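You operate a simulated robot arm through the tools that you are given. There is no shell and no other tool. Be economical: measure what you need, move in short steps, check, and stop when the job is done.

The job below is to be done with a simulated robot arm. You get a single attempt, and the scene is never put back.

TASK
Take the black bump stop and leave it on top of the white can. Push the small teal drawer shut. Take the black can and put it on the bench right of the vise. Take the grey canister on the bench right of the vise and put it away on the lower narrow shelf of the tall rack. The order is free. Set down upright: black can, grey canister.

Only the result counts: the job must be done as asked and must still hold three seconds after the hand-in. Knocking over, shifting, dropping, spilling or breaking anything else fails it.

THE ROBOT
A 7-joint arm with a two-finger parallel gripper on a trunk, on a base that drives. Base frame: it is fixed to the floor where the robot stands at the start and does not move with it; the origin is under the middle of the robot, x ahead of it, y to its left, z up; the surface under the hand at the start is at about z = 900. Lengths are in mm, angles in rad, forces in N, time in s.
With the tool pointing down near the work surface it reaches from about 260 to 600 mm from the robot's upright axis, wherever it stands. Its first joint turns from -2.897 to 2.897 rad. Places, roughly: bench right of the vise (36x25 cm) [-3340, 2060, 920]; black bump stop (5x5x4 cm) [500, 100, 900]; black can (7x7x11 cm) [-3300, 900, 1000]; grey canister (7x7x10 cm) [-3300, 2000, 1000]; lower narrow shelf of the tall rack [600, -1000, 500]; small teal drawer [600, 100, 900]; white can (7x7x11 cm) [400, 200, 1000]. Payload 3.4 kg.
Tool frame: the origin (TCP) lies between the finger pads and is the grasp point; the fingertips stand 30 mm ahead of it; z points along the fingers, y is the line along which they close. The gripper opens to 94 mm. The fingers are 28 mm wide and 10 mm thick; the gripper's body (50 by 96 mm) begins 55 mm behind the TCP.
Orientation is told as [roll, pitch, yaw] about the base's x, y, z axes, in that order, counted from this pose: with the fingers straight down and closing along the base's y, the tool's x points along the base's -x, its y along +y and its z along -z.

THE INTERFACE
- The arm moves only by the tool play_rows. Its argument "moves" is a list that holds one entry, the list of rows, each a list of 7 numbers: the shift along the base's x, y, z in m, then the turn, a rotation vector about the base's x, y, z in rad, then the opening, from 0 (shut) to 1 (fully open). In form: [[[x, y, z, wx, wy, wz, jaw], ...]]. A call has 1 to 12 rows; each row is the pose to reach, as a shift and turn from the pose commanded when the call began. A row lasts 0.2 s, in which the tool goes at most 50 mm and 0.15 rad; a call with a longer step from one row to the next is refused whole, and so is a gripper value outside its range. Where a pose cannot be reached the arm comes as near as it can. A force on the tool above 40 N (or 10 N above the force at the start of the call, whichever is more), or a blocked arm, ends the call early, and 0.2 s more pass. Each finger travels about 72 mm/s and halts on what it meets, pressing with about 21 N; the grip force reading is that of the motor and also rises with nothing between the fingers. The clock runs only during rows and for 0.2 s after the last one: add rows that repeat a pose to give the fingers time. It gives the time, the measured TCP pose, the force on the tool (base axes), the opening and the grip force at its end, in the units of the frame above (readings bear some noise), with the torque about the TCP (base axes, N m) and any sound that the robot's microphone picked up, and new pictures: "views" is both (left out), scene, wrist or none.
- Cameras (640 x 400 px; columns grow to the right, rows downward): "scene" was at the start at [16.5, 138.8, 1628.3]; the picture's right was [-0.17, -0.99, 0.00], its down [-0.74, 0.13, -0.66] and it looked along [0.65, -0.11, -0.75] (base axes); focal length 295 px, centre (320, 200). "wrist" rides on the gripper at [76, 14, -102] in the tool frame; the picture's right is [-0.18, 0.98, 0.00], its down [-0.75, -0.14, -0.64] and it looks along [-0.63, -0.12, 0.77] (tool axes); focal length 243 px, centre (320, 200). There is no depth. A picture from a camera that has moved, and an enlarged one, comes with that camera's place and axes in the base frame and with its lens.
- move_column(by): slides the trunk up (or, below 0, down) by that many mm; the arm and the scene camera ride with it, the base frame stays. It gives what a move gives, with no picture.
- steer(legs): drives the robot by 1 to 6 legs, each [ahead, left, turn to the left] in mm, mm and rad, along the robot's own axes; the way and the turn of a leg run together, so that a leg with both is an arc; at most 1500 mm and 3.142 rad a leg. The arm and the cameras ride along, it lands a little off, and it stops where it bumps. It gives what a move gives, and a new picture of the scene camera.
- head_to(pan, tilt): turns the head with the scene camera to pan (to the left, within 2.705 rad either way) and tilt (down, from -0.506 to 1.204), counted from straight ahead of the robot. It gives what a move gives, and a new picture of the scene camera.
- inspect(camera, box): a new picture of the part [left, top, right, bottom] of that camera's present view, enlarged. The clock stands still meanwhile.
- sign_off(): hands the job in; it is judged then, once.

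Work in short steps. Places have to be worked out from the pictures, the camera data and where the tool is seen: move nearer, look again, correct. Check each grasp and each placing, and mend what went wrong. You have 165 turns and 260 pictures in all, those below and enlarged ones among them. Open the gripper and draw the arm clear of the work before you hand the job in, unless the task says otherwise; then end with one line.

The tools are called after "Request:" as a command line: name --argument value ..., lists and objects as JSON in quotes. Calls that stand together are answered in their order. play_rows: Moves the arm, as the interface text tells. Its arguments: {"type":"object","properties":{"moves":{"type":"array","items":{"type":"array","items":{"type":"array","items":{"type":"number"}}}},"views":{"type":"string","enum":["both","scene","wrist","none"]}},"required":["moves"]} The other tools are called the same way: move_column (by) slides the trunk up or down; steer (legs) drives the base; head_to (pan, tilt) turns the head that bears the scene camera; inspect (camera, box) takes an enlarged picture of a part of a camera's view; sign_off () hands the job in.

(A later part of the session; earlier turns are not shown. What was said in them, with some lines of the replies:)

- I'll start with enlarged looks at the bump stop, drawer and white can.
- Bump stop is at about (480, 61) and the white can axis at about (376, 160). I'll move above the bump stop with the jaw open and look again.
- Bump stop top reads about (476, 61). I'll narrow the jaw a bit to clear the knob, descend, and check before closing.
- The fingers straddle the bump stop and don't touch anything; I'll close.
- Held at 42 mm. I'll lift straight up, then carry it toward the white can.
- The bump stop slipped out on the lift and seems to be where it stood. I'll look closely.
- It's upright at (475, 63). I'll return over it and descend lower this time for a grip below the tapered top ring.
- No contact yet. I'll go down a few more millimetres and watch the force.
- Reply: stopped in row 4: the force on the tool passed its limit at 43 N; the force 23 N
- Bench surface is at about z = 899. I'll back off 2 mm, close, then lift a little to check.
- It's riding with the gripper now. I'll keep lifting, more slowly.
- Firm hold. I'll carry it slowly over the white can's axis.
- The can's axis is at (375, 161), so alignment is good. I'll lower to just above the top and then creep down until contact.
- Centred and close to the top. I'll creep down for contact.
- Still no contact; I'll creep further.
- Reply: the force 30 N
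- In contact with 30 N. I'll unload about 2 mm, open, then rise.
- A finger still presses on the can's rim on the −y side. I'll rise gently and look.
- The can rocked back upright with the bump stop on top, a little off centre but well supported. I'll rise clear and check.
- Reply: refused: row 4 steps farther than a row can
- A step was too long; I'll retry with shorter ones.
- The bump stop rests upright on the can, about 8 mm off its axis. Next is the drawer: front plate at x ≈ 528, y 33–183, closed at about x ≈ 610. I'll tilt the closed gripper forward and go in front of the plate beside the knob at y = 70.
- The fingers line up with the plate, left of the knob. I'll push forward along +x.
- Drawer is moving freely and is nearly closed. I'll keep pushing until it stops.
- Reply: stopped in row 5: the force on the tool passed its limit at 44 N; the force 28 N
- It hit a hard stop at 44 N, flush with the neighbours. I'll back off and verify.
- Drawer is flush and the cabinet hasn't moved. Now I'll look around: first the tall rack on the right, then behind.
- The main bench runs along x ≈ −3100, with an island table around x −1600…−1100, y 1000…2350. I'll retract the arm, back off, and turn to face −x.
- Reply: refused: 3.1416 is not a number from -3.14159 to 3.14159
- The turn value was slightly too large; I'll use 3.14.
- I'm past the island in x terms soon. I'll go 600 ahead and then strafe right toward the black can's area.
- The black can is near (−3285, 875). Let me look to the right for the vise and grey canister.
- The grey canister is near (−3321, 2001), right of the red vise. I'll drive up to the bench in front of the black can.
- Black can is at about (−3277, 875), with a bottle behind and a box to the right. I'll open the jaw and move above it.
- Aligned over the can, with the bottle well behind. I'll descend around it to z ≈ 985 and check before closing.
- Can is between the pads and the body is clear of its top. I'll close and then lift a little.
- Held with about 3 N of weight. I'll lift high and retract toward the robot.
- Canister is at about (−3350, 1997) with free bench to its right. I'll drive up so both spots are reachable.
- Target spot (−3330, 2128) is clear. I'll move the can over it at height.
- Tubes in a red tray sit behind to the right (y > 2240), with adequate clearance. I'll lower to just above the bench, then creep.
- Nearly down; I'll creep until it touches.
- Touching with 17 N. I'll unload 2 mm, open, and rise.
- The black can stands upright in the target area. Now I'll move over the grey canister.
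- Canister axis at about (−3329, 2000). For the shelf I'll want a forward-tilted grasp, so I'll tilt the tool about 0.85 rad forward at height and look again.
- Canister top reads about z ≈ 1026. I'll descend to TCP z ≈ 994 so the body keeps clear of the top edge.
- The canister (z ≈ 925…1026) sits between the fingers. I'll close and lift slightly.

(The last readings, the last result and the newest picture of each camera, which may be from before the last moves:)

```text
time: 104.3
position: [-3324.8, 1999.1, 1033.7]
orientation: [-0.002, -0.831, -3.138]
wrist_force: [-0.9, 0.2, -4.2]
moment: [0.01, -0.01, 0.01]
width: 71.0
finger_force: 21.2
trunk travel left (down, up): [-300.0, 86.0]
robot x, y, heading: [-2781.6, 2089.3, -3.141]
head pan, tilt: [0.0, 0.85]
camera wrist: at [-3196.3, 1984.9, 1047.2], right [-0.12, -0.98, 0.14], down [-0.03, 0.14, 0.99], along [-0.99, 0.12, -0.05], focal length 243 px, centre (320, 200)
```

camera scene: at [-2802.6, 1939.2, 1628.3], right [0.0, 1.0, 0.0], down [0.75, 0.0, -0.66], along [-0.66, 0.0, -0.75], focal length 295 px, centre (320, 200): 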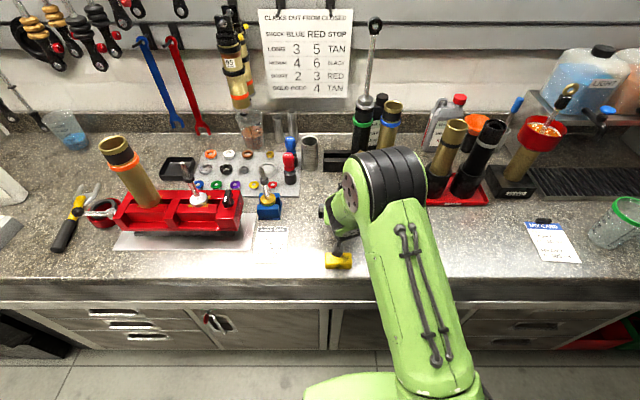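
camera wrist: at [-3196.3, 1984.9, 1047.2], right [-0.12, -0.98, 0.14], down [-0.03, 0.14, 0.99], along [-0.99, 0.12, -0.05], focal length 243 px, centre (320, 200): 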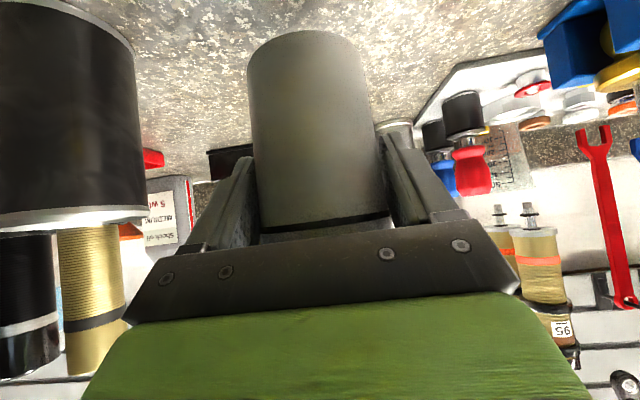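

Held, about 4 N. I'll lift and retract toward the robot while keeping the tilt.

Request:
play_rows --moves '[[[0, 0, 0.03, 0, 0, 0, 0.4], [0, 0, 0.065, 0, 0, 0, 0.4], [0, 0, 0.1, 0, 0, 0, 0.4], [0, 0.01, 0.14, 0, 0, 0, 0.4], [0.03, 0.02, 0.16, 0, 0, 0, 0.4], [0.06, 0.03, 0.17, 0, 0, 0, 0.4], [0.09, 0.04, 0.17, 0, 0, 0, 0.4], [0.12, 0.05, 0.17, 0, 0, 0, 0.4], [0.14, 0.06, 0.17, 0, 0, 0, 0.4]]]' --views "wrist"

Request:
steer --legs '[[-400, 0, 0]]'

```text
time: 106.3
position: [-3184.5, 2059.3, 1205.4]
orientation: [0.0, -0.832, -3.137]
wrist_force: [0.7, 1.1, -4.1]
moment: [-0.03, 0.01, 0.01]
width: 71.0
finger_force: 21.3
trunk travel left (down, up): [-300.0, 86.0]
robot x, y, heading: [-2784.7, 2089.6, -3.143]
head pan, tilt: [0.0, 0.85]
camera wrist: at [-3055.5, 2046.0, 1218.3], right [-0.12, -0.98, 0.14], down [-0.03, 0.14, 0.99], along [-0.99, 0.12, -0.05], focal length 243 px, centre (320, 200)
```

wrist: 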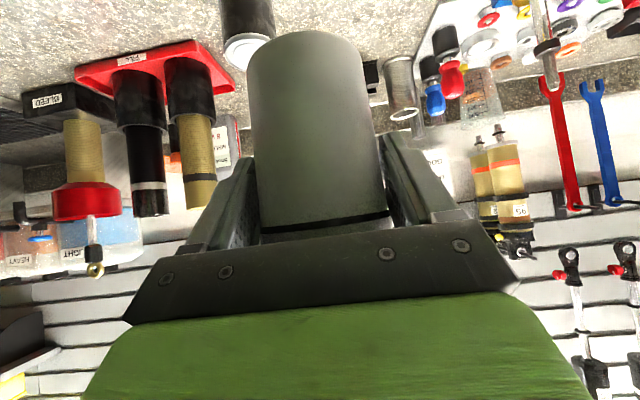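

```text
time: 108.8
position: [-2781.7, 2059.1, 1205.2]
orientation: [0.0, -0.834, -3.141]
wrist_force: [0.5, 0.0, -3.5]
moment: [0.03, 0.04, 0.01]
width: 71.1
finger_force: 20.7
trunk travel left (down, up): [-300.0, 86.0]
robot x, y, heading: [-2380.5, 2093.5, 3.141]
head pan, tilt: [0.0, 0.85]
camera scene: at [-2399.1, 1938.7, 1628.3], right [0.0, 1.0, 0.0], down [0.75, 0.0, -0.66], along [-0.66, 0.0, -0.75], focal length 295 px, centre (320, 200)
```

scene: 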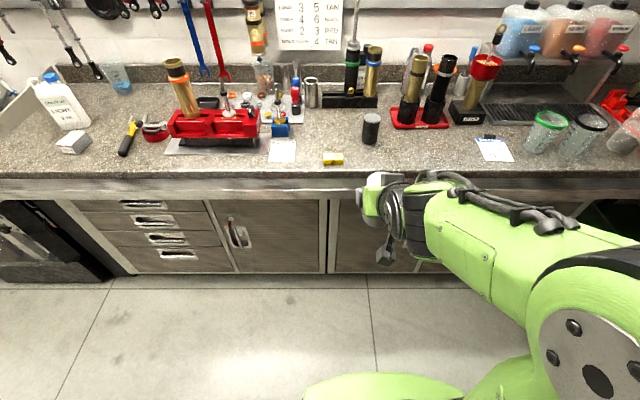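

Both cans look good there. I'll drive back across the room toward the tall rack and turn to face it.

Request:
steer --legs '[[0, 1300, 0], [0, 1100, 0], [-1500, 0, 0], [0, 0, 3.14]]'

Request:
head_to --pan -0.35 --tilt 0.5

```text
time: 135.0
position: [-447.3, -248.1, 1205.4]
orientation: [0.0, -0.831, 0.021]
wrist_force: [0.3, 1.9, -5.2]
moment: [-0.02, -0.01, 0.03]
width: 69.9
finger_force: 21.1
trunk travel left (down, up): [-300.0, 86.0]
robot x, y, heading: [-848.8, -286.9, 0.023]
head pan, tilt: [0.0, 0.85]
camera scene: at [-833.4, -135.0, 1628.3], right [0.02, -1.0, 0.0], down [-0.75, -0.02, -0.66], along [0.66, 0.01, -0.75], focal length 295 px, centre (320, 200)
```

scene: 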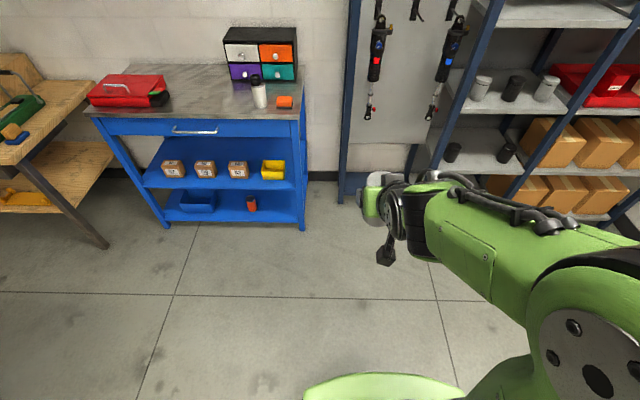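

```text
time: 135.9
position: [-447.9, -248.7, 1204.0]
orientation: [-0.001, -0.831, 0.022]
wrist_force: [0.3, -0.1, -3.9]
moment: [0.02, 0.01, 0.0]
width: 70.2
finger_force: 21.6
trunk travel left (down, up): [-300.0, 86.0]
robot x, y, heading: [-849.7, -284.1, 0.023]
head pan, tilt: [-0.351, 0.499]
camera scene: at [-825.5, -166.0, 1658.2], right [-0.32, -0.95, 0.0], down [-0.45, 0.16, -0.88], along [0.83, -0.28, -0.48], focal length 295 px, centre (320, 200)
```

scene: 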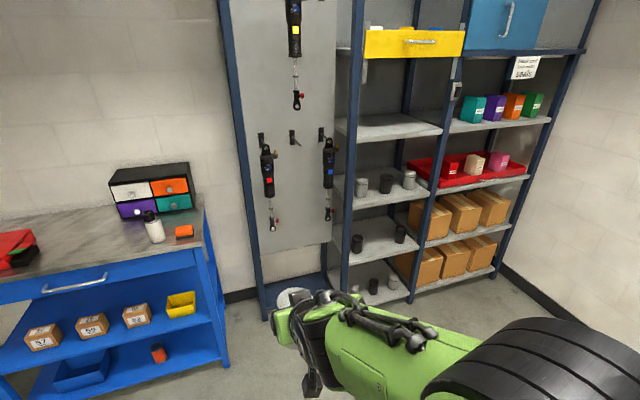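

The rack faces −x. The shelf at z ≈ 500 in the narrow bay holds two black cans. I'll zoom in.

Request:
inspect --camera "scene" --box '[310, 90, 470, 310]'

```text
1.82 times, centred on (390, 200) of scene
camera zoom: at [-825.5, -166.0, 1658.2], right [-0.32, -0.95, 0.0], down [-0.45, 0.16, -0.88], along [0.83, -0.28, -0.48], focal length 536 px, centre (193, 200)
```

zoom: 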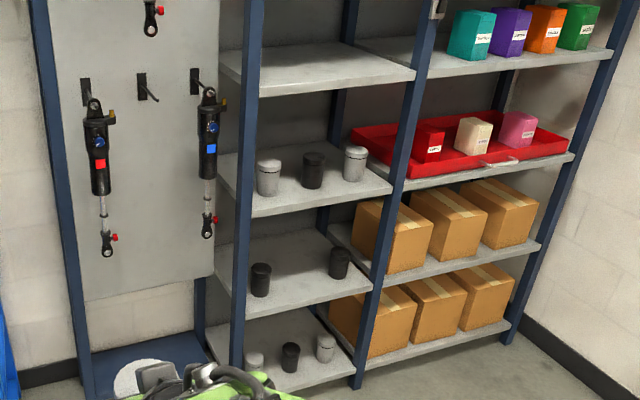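

Target shelf is at z ≈ 495, front at x ≈ 390, bay y −780…−1237, with black cans near y −838 and −1158, so y ≈ −1000 is free. I'll drive to stand in front.

Request:
steer --legs '[[0, -745, -0.023], [600, 0, 0]]'

Request:
move_column --by -295

Request:
head_to --pan 0.0 --tilt 0.6

```text
time: 142.9
position: [164.5, -1013.4, 1203.9]
orientation: [0.002, -0.829, -0.005]
wrist_force: [0.1, 0.3, -3.5]
moment: [0.01, 0.02, -0.02]
width: 70.1
finger_force: 20.9
trunk travel left (down, up): [-300.0, 86.0]
robot x, y, heading: [-237.9, -1039.7, -0.007]
head pan, tilt: [-0.351, 0.499]
camera scene: at [-210.5, -920.7, 1658.2], right [-0.35, -0.94, 0.0], down [-0.45, 0.17, -0.88], along [0.82, -0.31, -0.48], focal length 295 px, centre (320, 200)
```

scene: 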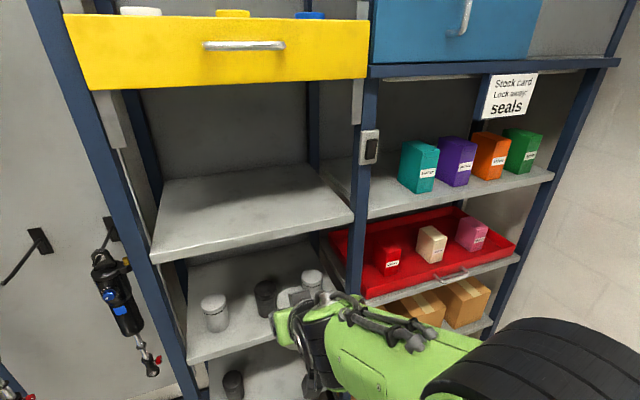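

```text
time: 145.9
position: [163.3, -1012.6, 909.5]
orientation: [-0.002, -0.83, -0.004]
wrist_force: [0.3, 0.4, -4.8]
moment: [0.0, 0.02, -0.01]
width: 70.0
finger_force: 21.2
trunk travel left (down, up): [-5.0, 381.0]
robot x, y, heading: [-237.1, -1042.0, -0.008]
head pan, tilt: [-0.351, 0.499]
```

```text
time: 146.7
position: [164.6, -1012.7, 909.9]
orientation: [-0.001, -0.829, -0.005]
wrist_force: [0.3, 0.0, -3.9]
moment: [-0.01, -0.02, 0.01]
width: 70.1
finger_force: 21.4
trunk travel left (down, up): [-5.0, 381.0]
robot x, y, heading: [-241.0, -1040.6, -0.009]
head pan, tilt: [0.0, 0.6]
camera scene: at [-208.1, -889.5, 1354.9], right [-0.01, -1.0, 0.0], down [-0.56, 0.0, -0.83], along [0.82, -0.01, -0.57], focal length 295 px, centre (320, 200)
```

scene: 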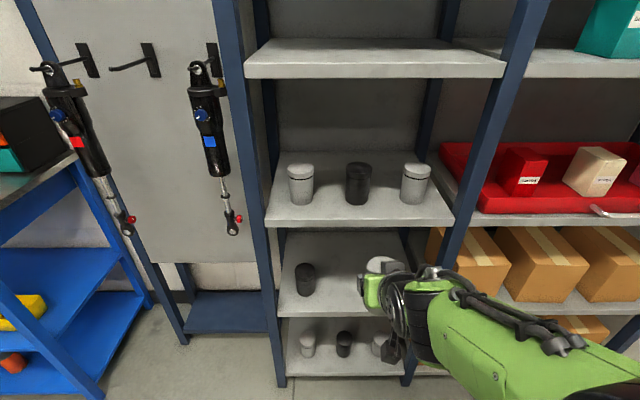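

Let me see the wrist view for a better measure of the shelf edge.

Request:
inspect --camera "wrist" --box '[0, 0, 640, 400]'

```text
1.00 times, centred on (320, 200) of wrist (not enlarged: the box is as wide or as high as the picture)
camera zoom: at [38.3, -997.3, 923.7], right [0.13, 0.98, 0.14], down [0.03, -0.14, 0.99], along [0.99, -0.12, -0.05], focal length 243 px, centre (320, 200)
```

zoom: 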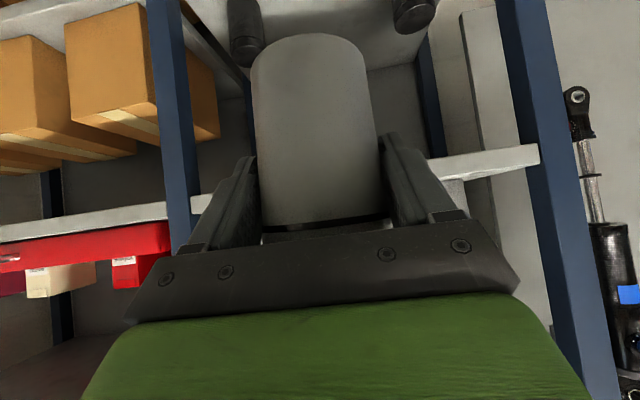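

Shelf A spans z ≈ 876–895 at its front edge, x ≈ 364. I'll lower the arm in front of the rack to entry height for the shelf below.

Request:
play_rows --moves '[[[0, 0.003, -0.04, 0, 0, 0, 0.4], [0, 0.006, -0.08, 0, 0, 0, 0.4], [0, 0.01, -0.12, 0, 0, 0, 0.4], [0, 0.013, -0.16, 0, 0, 0, 0.4], [0, 0.013, -0.2, 0, 0, 0, 0.4], [0, 0.013, -0.24, 0, 0, 0, 0.4], [0, 0.013, -0.27, 0, 0, 0, 0.4], [0, 0.013, -0.27, 0, 0, 0, 0.4]]]'

```text
time: 148.5
position: [163.5, -999.3, 641.0]
orientation: [0.0, -0.832, -0.006]
wrist_force: [0.1, -0.6, -3.3]
moment: [-0.01, 0.03, 0.0]
width: 69.9
finger_force: 21.3
out of reach, approached as far as the arm can: row 3, 4, 5
trunk travel left (down, up): [-5.0, 381.0]
robot x, y, heading: [-237.3, -1043.3, -0.005]
head pan, tilt: [0.0, 0.6]
camera scene: at [-208.0, -889.3, 1354.8], right [-0.01, -1.0, 0.0], down [-0.57, 0.0, -0.82], along [0.82, -0.01, -0.57], focal length 295 px, centre (320, 200)
camera wrist: at [39.0, -983.5, 653.5], right [0.13, 0.98, 0.14], down [0.03, -0.14, 0.99], along [0.99, -0.12, -0.05], focal length 243 px, centre (320, 200)
```

scene: 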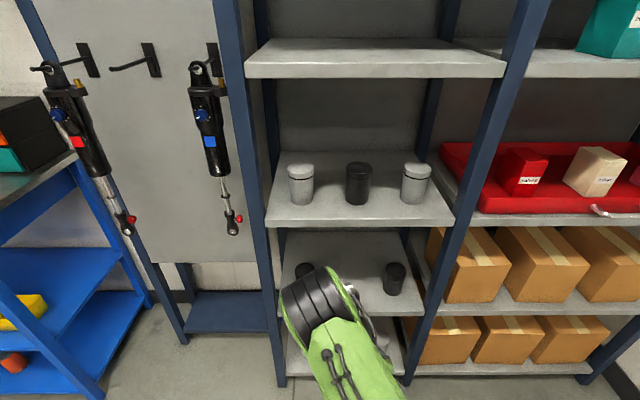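
wrist: 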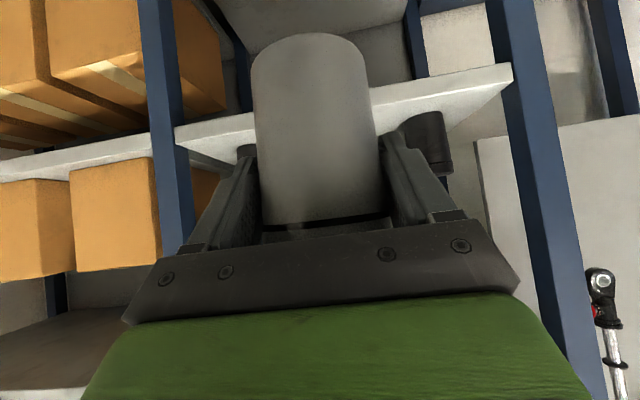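

The arm is folded with its elbow high; extending it more before entry keeps the elbow away from the shelf above. I'll extend outside the rack first.

Request:
play_rows --moves '[[[0.025, 0, -0.01, 0, 0, 0, 0.4], [0.05, 0, -0.02, 0, 0, 0, 0.4], [0.075, 0, -0.03, 0, 0, 0, 0.4], [0.1, 0, -0.037, 0, 0, 0, 0.4], [0.125, 0, -0.037, 0, 0, 0, 0.4], [0.14, 0, -0.037, 0, 0, 0, 0.4], [0.14, 0, -0.037, 0, 0, 0, 0.4]]]'

Request:
head_to --pan 0.0 --tilt 0.95

```text
time: 150.1
position: [304.8, -1000.0, 603.1]
orientation: [0.0, -0.831, -0.005]
wrist_force: [-0.1, 0.0, -3.7]
moment: [0.03, -0.01, -0.01]
width: 70.0
finger_force: 20.6
trunk travel left (down, up): [-5.0, 381.0]
robot x, y, heading: [-237.0, -1041.2, -0.004]
head pan, tilt: [0.0, 0.6]
camera scene: at [-207.8, -889.4, 1354.8], right [-0.01, -1.0, 0.0], down [-0.57, 0.0, -0.82], along [0.82, -0.01, -0.57], focal length 295 px, centre (320, 200)
camera wrist: at [178.6, -983.7, 616.7], right [0.13, 0.98, 0.14], down [0.03, -0.14, 0.99], along [0.99, -0.12, -0.05], focal length 243 px, centre (320, 200)
```

scene: 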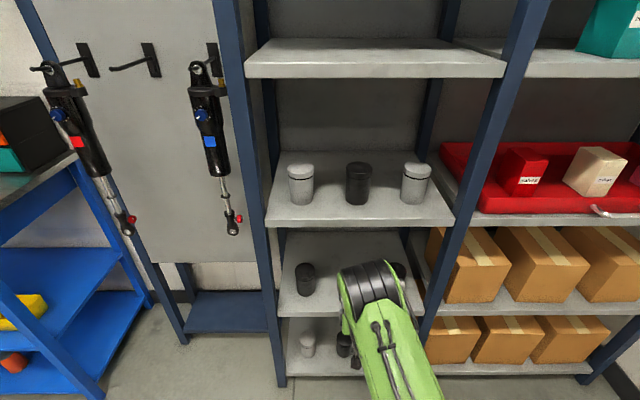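
wrist: 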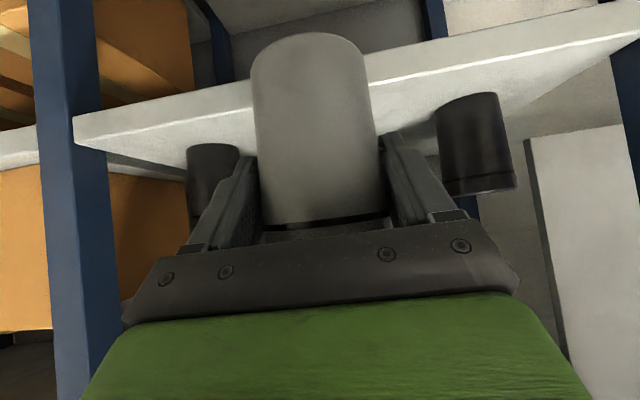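

```text
time: 151.0
position: [304.0, -999.9, 602.8]
orientation: [0.001, -0.831, -0.005]
wrist_force: [-0.3, 1.5, -4.0]
moment: [-0.03, 0.01, 0.0]
width: 70.0
finger_force: 21.3
trunk travel left (down, up): [-5.0, 381.0]
robot x, y, heading: [-237.7, -1040.3, -0.009]
head pan, tilt: [0.0, 0.949]
camera scene: at [-223.5, -889.3, 1326.5], right [-0.01, -1.0, 0.0], down [-0.81, 0.01, -0.58], along [0.58, 0.0, -0.81], focal length 295 px, centre (320, 200)
```

scene: 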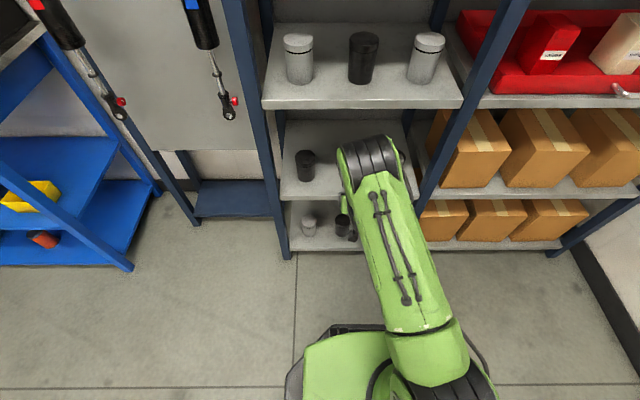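

The elbow would end up near the upper shelf's edge. Raising the trunk and reaching down with a straighter arm will keep it back, so I'll raise by 180 and lower the arm accordingly.

Request:
move_column --by 180

Request:
play_rows --moves '[[[0, 0, -0.03, 0, 0, 0, 0.4], [0, 0, -0.06, 0, 0, 0, 0.4], [0, 0, -0.09, 0, 0, 0, 0.4], [0, 0, -0.12, 0, 0, 0, 0.4], [0, 0, -0.145, 0, 0, 0, 0.4], [0, 0, -0.145, 0, 0, 0, 0.4]]]'

```text
time: 153.0
position: [304.4, -999.5, 782.0]
orientation: [-0.001, -0.832, -0.006]
wrist_force: [0.6, 0.6, -3.6]
moment: [-0.01, 0.01, 0.02]
width: 70.3
finger_force: 20.9
trunk travel left (down, up): [-185.0, 201.0]
robot x, y, heading: [-236.5, -1043.0, -0.006]
head pan, tilt: [0.0, 0.949]
```

```text
time: 154.4
position: [304.3, -1001.4, 639.0]
orientation: [-0.002, -0.83, -0.006]
wrist_force: [0.4, -0.7, -3.9]
moment: [-0.02, 0.02, 0.01]
width: 70.1
finger_force: 20.9
trunk travel left (down, up): [-185.0, 201.0]
robot x, y, heading: [-236.5, -1041.0, -0.006]
head pan, tilt: [0.0, 0.949]
camera scene: at [-223.6, -889.3, 1506.4], right [-0.01, -1.0, 0.0], down [-0.81, 0.01, -0.58], along [0.58, 0.0, -0.81], focal length 295 px, centre (320, 200)
camera wrist: at [179.0, -984.8, 651.8], right [0.13, 0.98, 0.14], down [0.03, -0.14, 0.99], along [0.99, -0.12, -0.05], focal length 243 px, centre (320, 200)
```

scene: 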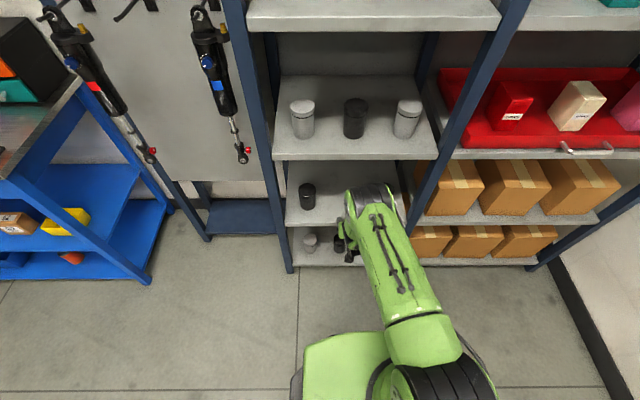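
wrist: 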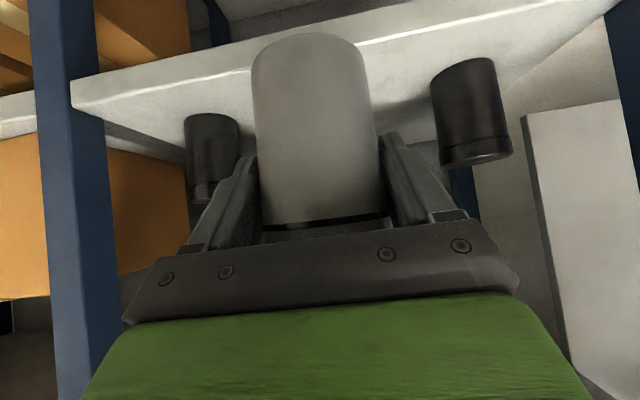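

Elbow is now about 1110 high and well back. The canister is ~45 mm above shelf level, so I'll drive forward 130 mm into the bay.

Request:
steer --legs '[[130, 0, 0]]'

Request:
inspect --camera "wrist" --box '[0, 0, 640, 400]'

```text
time: 155.6
position: [434.9, -1002.5, 638.1]
orientation: [-0.001, -0.829, -0.007]
wrist_force: [0.7, -0.1, -3.6]
moment: [0.03, 0.03, -0.01]
width: 70.1
finger_force: 20.6
trunk travel left (down, up): [-185.0, 201.0]
robot x, y, heading: [-106.1, -1039.9, -0.008]
head pan, tilt: [0.0, 0.949]
camera scene: at [-92.5, -890.4, 1506.3], right [-0.01, -1.0, 0.0], down [-0.81, 0.01, -0.58], along [0.58, -0.01, -0.81], focal length 295 px, centre (320, 200)
```

scene: 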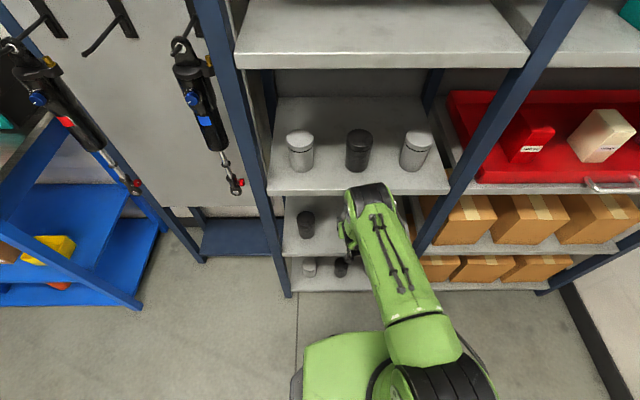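

```text
1.00 times, centred on (320, 200) of wrist (not enlarged: the box is as wide or as high as the picture)
camera zoom: at [308.7, -986.3, 651.4], right [0.13, 0.98, 0.14], down [0.03, -0.14, 0.99], along [0.99, -0.12, -0.05], focal length 243 px, centre (320, 200)
```

zoom: 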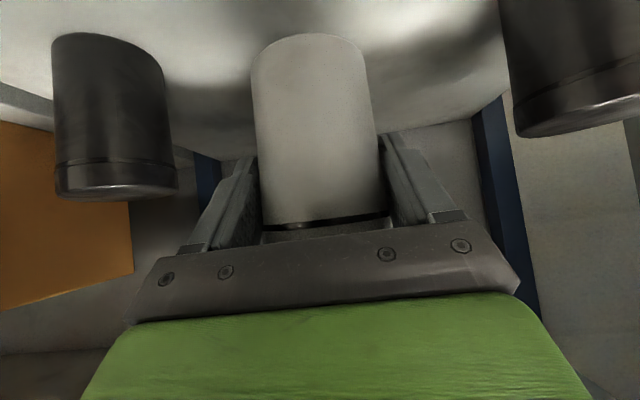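

In the bay with space on both sides. I'll lower toward the shelf.

Request:
play_rows --moves '[[[0, 0, -0.012, 0, 0, 0, 0.4], [0, 0, -0.024, 0, 0, 0, 0.4], [0, 0, -0.034, 0, 0, 0, 0.4], [0, 0, -0.034, 0, 0, 0, 0.4]]]' --views "wrist"

```text
time: 156.6
position: [432.4, -1002.3, 602.8]
orientation: [0.0, -0.832, -0.008]
wrist_force: [0.3, 0.4, -5.1]
moment: [-0.01, -0.02, 0.04]
width: 70.2
finger_force: 21.2
trunk travel left (down, up): [-185.0, 201.0]
robot x, y, heading: [-105.6, -1045.8, -0.006]
head pan, tilt: [0.0, 0.949]
camera wrist: at [307.5, -985.4, 617.2], right [0.13, 0.98, 0.14], down [0.03, -0.14, 0.99], along [0.99, -0.13, -0.05], focal length 243 px, centre (320, 200)
```

wrist: 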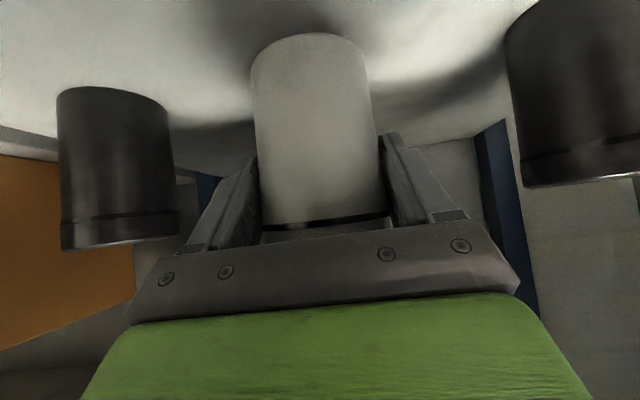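

About 15–25 mm left by the picture; I'll creep down in 2 mm steps.

Request:
play_rows --moves '[[[0, 0, -0.003, 0, 0, 0, 0.4], [0, 0, -0.006, 0, 0, 0, 0.4], [0, 0, -0.008, 0, 0, 0, 0.4], [0, 0, -0.01, 0, 0, 0, 0.4], [0, 0, -0.012, 0, 0, 0, 0.4], [0, 0, -0.012, 0, 0, 0, 0.4]]]' --views "wrist"

```text
time: 158.0
position: [433.5, -1001.4, 591.8]
orientation: [0.0, -0.831, -0.007]
wrist_force: [-0.6, -0.3, -4.4]
moment: [-0.01, 0.03, -0.01]
width: 70.3
finger_force: 21.2
trunk travel left (down, up): [-185.0, 201.0]
robot x, y, heading: [-104.4, -1043.1, -0.009]
head pan, tilt: [0.0, 0.949]
camera wrist: at [307.9, -986.0, 604.9], right [0.13, 0.98, 0.14], down [0.03, -0.14, 0.99], along [0.99, -0.13, -0.05], focal length 243 px, centre (320, 200)
```

wrist: 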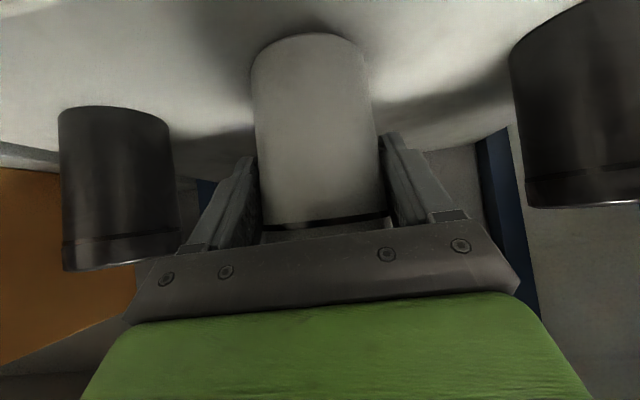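

Request:
play_rows --moves '[[[0, 0, -0.002, 0, 0, 0, 0.4], [0, 0, -0.004, 0, 0, 0, 0.4], [0, 0, -0.006, 0, 0, 0, 0.4], [0, 0, -0.008, 0, 0, 0, 0.4], [0, 0, -0.01, 0, 0, 0, 0.4], [0, 0, -0.01, 0, 0, 0, 0.4]]]' --views "none"

```text
time: 159.4
position: [434.8, -1002.1, 584.5]
orientation: [0.0, -0.835, -0.007]
wrist_force: [-2.3, -0.1, 8.9]
moment: [0.15, -0.18, 0.06]
width: 69.2
finger_force: 20.9
trunk travel left (down, up): [-185.0, 201.0]
robot x, y, heading: [-104.3, -1044.8, -0.014]
head pan, tilt: [0.0, 0.949]
```

Contact at TCP z ≈ 585. I'll press 1 mm more to seat the base and look.

Request:
play_rows --moves '[[[0, 0, -0.001, 0, 0, 0, 0.4], [0, 0, -0.001, 0, 0, 0, 0.4]]]' --views "wrist"

```text
time: 160.0
position: [432.5, -1001.8, 584.2]
orientation: [0.001, -0.836, -0.009]
wrist_force: [0.0, 0.6, 12.7]
moment: [-0.04, -0.11, -0.08]
width: 69.2
finger_force: 20.6
trunk travel left (down, up): [-185.0, 201.0]
robot x, y, heading: [-106.5, -1041.8, -0.007]
head pan, tilt: [0.0, 0.949]
camera wrist: at [308.1, -986.4, 596.5], right [0.13, 0.98, 0.14], down [0.03, -0.14, 0.99], along [0.99, -0.12, -0.05], focal length 243 px, centre (320, 200)
```

wrist: 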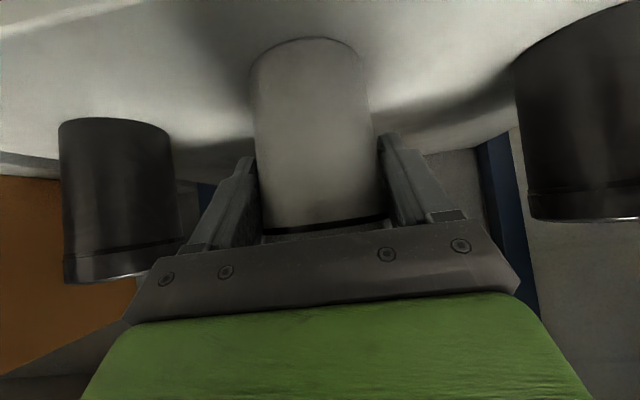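

Seated with the base on the shelf. I'll unload, open, and back the fingers out along −x.

Request:
play_rows --moves '[[[0, 0, 0.001, 0, 0, 0, 0.4], [0, 0, 0.0015, 0, 0, 0, 0.5], [0, 0, 0.0015, 0, 0, 0, 0.75], [0, 0, 0.0015, 0, 0, 0, 1], [0, 0, 0.0015, 0, 0, 0, 1], [0, 0, 0.0015, 0, 0, 0, 1]]]' --views "wrist"

```text
time: 161.4
position: [433.3, -1001.6, 583.3]
orientation: [0.0, -0.831, -0.007]
wrist_force: [0.3, 0.3, -1.1]
moment: [0.02, 0.01, -0.01]
width: 94.0
finger_force: 0.1
trunk travel left (down, up): [-185.0, 201.0]
robot x, y, heading: [-108.1, -1047.6, -0.008]
head pan, tilt: [0.0, 0.949]
camera wrist: at [307.8, -986.2, 596.7], right [0.13, 0.98, 0.14], down [0.03, -0.14, 0.99], along [0.99, -0.12, -0.05], focal length 243 px, centre (320, 200)
```

wrist: 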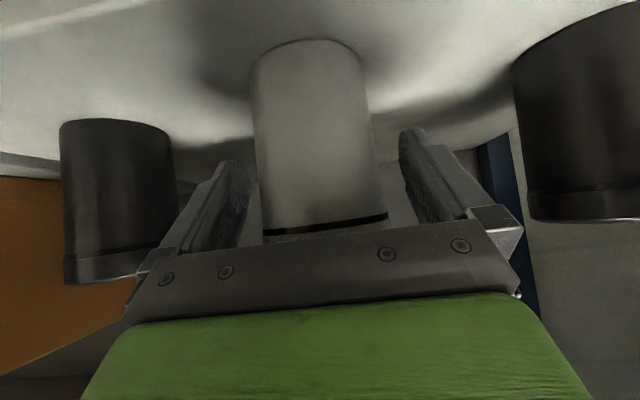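

Free on both sides. Withdrawing straight back.

Request:
play_rows --moves '[[[-0.01, 0, 0, 0, 0, 0, 1], [-0.025, 0, 0.0, 0, 0, 0, 1], [-0.045, 0, 0.0, 0, 0, 0, 1], [-0.065, 0, 0.0, 0, 0, 0, 1], [-0.085, 0, 0.0, 0, 0, 0, 1], [-0.1, 0, 0.0, 0, 0, 0, 1]]]' --views "wrist"

```text
time: 162.8
position: [333.9, -1002.4, 583.1]
orientation: [0.0, -0.832, -0.007]
wrist_force: [0.3, -0.1, -0.3]
moment: [0.0, 0.0, -0.03]
width: 93.8
finger_force: 0.0
trunk travel left (down, up): [-185.0, 201.0]
robot x, y, heading: [-108.8, -1042.2, -0.012]
head pan, tilt: [0.0, 0.949]
camera wrist: at [207.9, -986.1, 596.0], right [0.13, 0.98, 0.14], down [0.03, -0.14, 0.99], along [0.99, -0.13, -0.05], focal length 243 px, centre (320, 200)
```

wrist: 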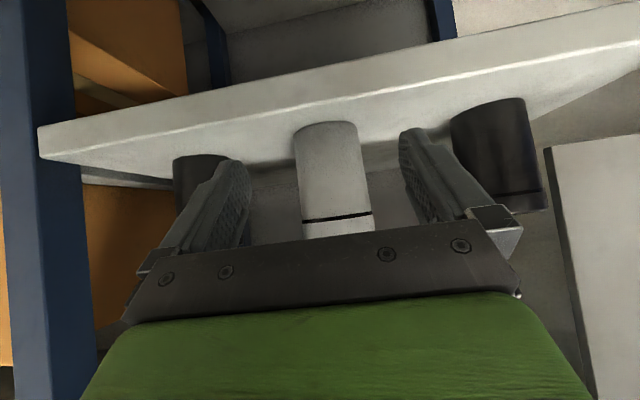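

The canister stands upright on the shelf. I'll drive back well clear and check it, and the first work area.

Request:
steer --legs '[[-450, 0, 0]]'

Request:
head_to --pan 0.1 --tilt 0.55

Request:
inspect --camera "scene" --box '[240, 140, 480, 320]'

Request:
head_to --pan 0.7 --tilt 0.4

```text
time: 165.6
position: [-115.3, -998.0, 581.6]
orientation: [-0.001, -0.833, -0.009]
wrist_force: [0.3, -0.1, -0.9]
moment: [-0.02, -0.02, 0.02]
width: 94.0
finger_force: 0.1
trunk travel left (down, up): [-185.0, 201.0]
robot x, y, heading: [-555.3, -1041.8, -0.011]
head pan, tilt: [0.0, 0.949]
camera scene: at [-543.4, -886.0, 1506.4], right [-0.01, -1.0, 0.0], down [-0.81, 0.01, -0.58], along [0.58, -0.01, -0.81], focal length 295 px, centre (320, 200)
```

scene: 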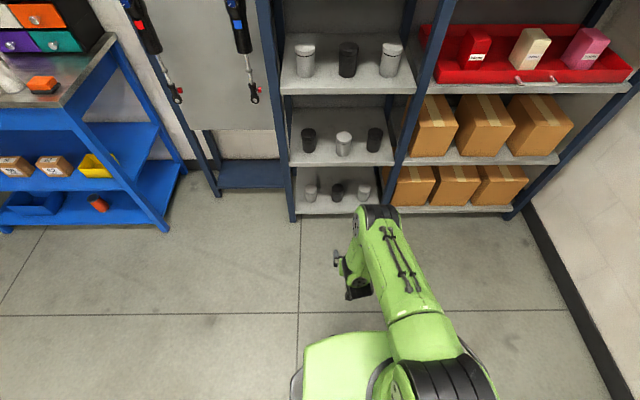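

```text
time: 166.4
position: [-114.8, -998.2, 581.2]
orientation: [-0.001, -0.832, -0.01]
wrist_force: [0.2, -0.6, 0.2]
moment: [-0.02, 0.0, 0.0]
width: 93.9
finger_force: 0.1
trunk travel left (down, up): [-185.0, 201.0]
robot x, y, heading: [-557.4, -1039.5, -0.005]
head pan, tilt: [0.099, 0.55]
camera scene: at [-525.8, -877.3, 1539.2], right [0.09, -1.0, 0.0], down [-0.52, -0.05, -0.85], along [0.85, 0.08, -0.52], focal length 295 px, centre (320, 200)
```

scene: 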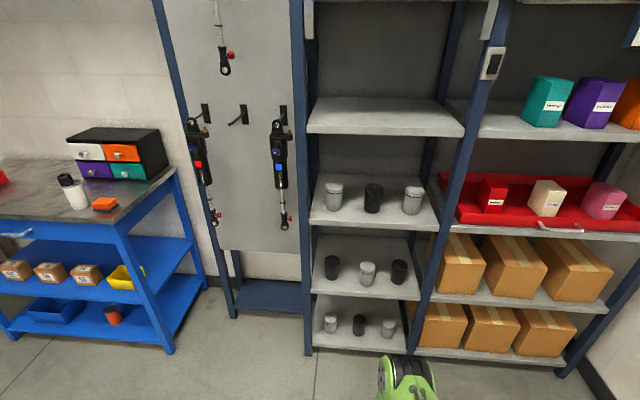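

```text
2.22 times, centred on (360, 230) of scene
camera zoom: at [-525.8, -877.3, 1539.2], right [0.09, -1.0, 0.0], down [-0.52, -0.05, -0.85], along [0.85, 0.08, -0.52], focal length 655 px, centre (231, 133)
```

zoom: 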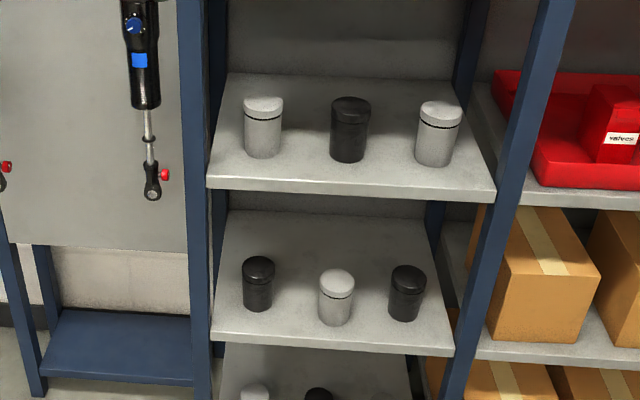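

```text
time: 167.4
position: [-114.1, -998.9, 582.5]
orientation: [-0.001, -0.832, -0.008]
wrist_force: [0.6, 1.0, 0.1]
moment: [0.03, -0.01, 0.02]
width: 94.0
finger_force: 0.2
trunk travel left (down, up): [-185.0, 201.0]
robot x, y, heading: [-553.8, -1035.4, -0.011]
head pan, tilt: [0.7, 0.4]
camera scene: at [-543.7, -826.4, 1553.0], right [0.64, -0.77, 0.0], down [-0.3, -0.25, -0.92], along [0.71, 0.58, -0.39], focal length 295 px, centre (320, 200)
```

scene: 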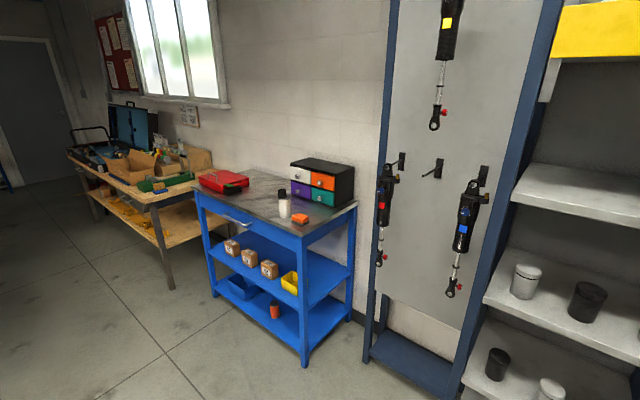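

Canister is upright between the black cans on the right shelf. A last zoom on the bump stop and drawer.

Request:
inspect --camera "scene" --box '[250, 140, 370, 250]'

```text
3.64 times, centred on (310, 195) of scene
camera zoom: at [-543.7, -826.4, 1553.0], right [0.64, -0.77, 0.0], down [-0.3, -0.25, -0.92], along [0.71, 0.58, -0.39], focal length 1072 px, centre (356, 218)
```

zoom: 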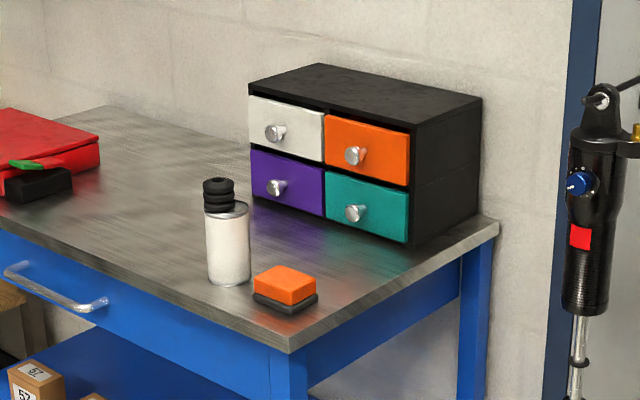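

All four results check out: the bump stop is on the white can, the drawer is shut, and both cans are placed upright. The arm is clear and the gripper open, so I'm handing in.

Request:
sign_off

```text
The job is handed in.
```

The job is done and handed in: the bump stop is on the white can, slightly off centre. The teal drawer is shut, the black can is upright right of the vise, and the grey canister is upright on the rack's z ≈ 500 narrow shelf.
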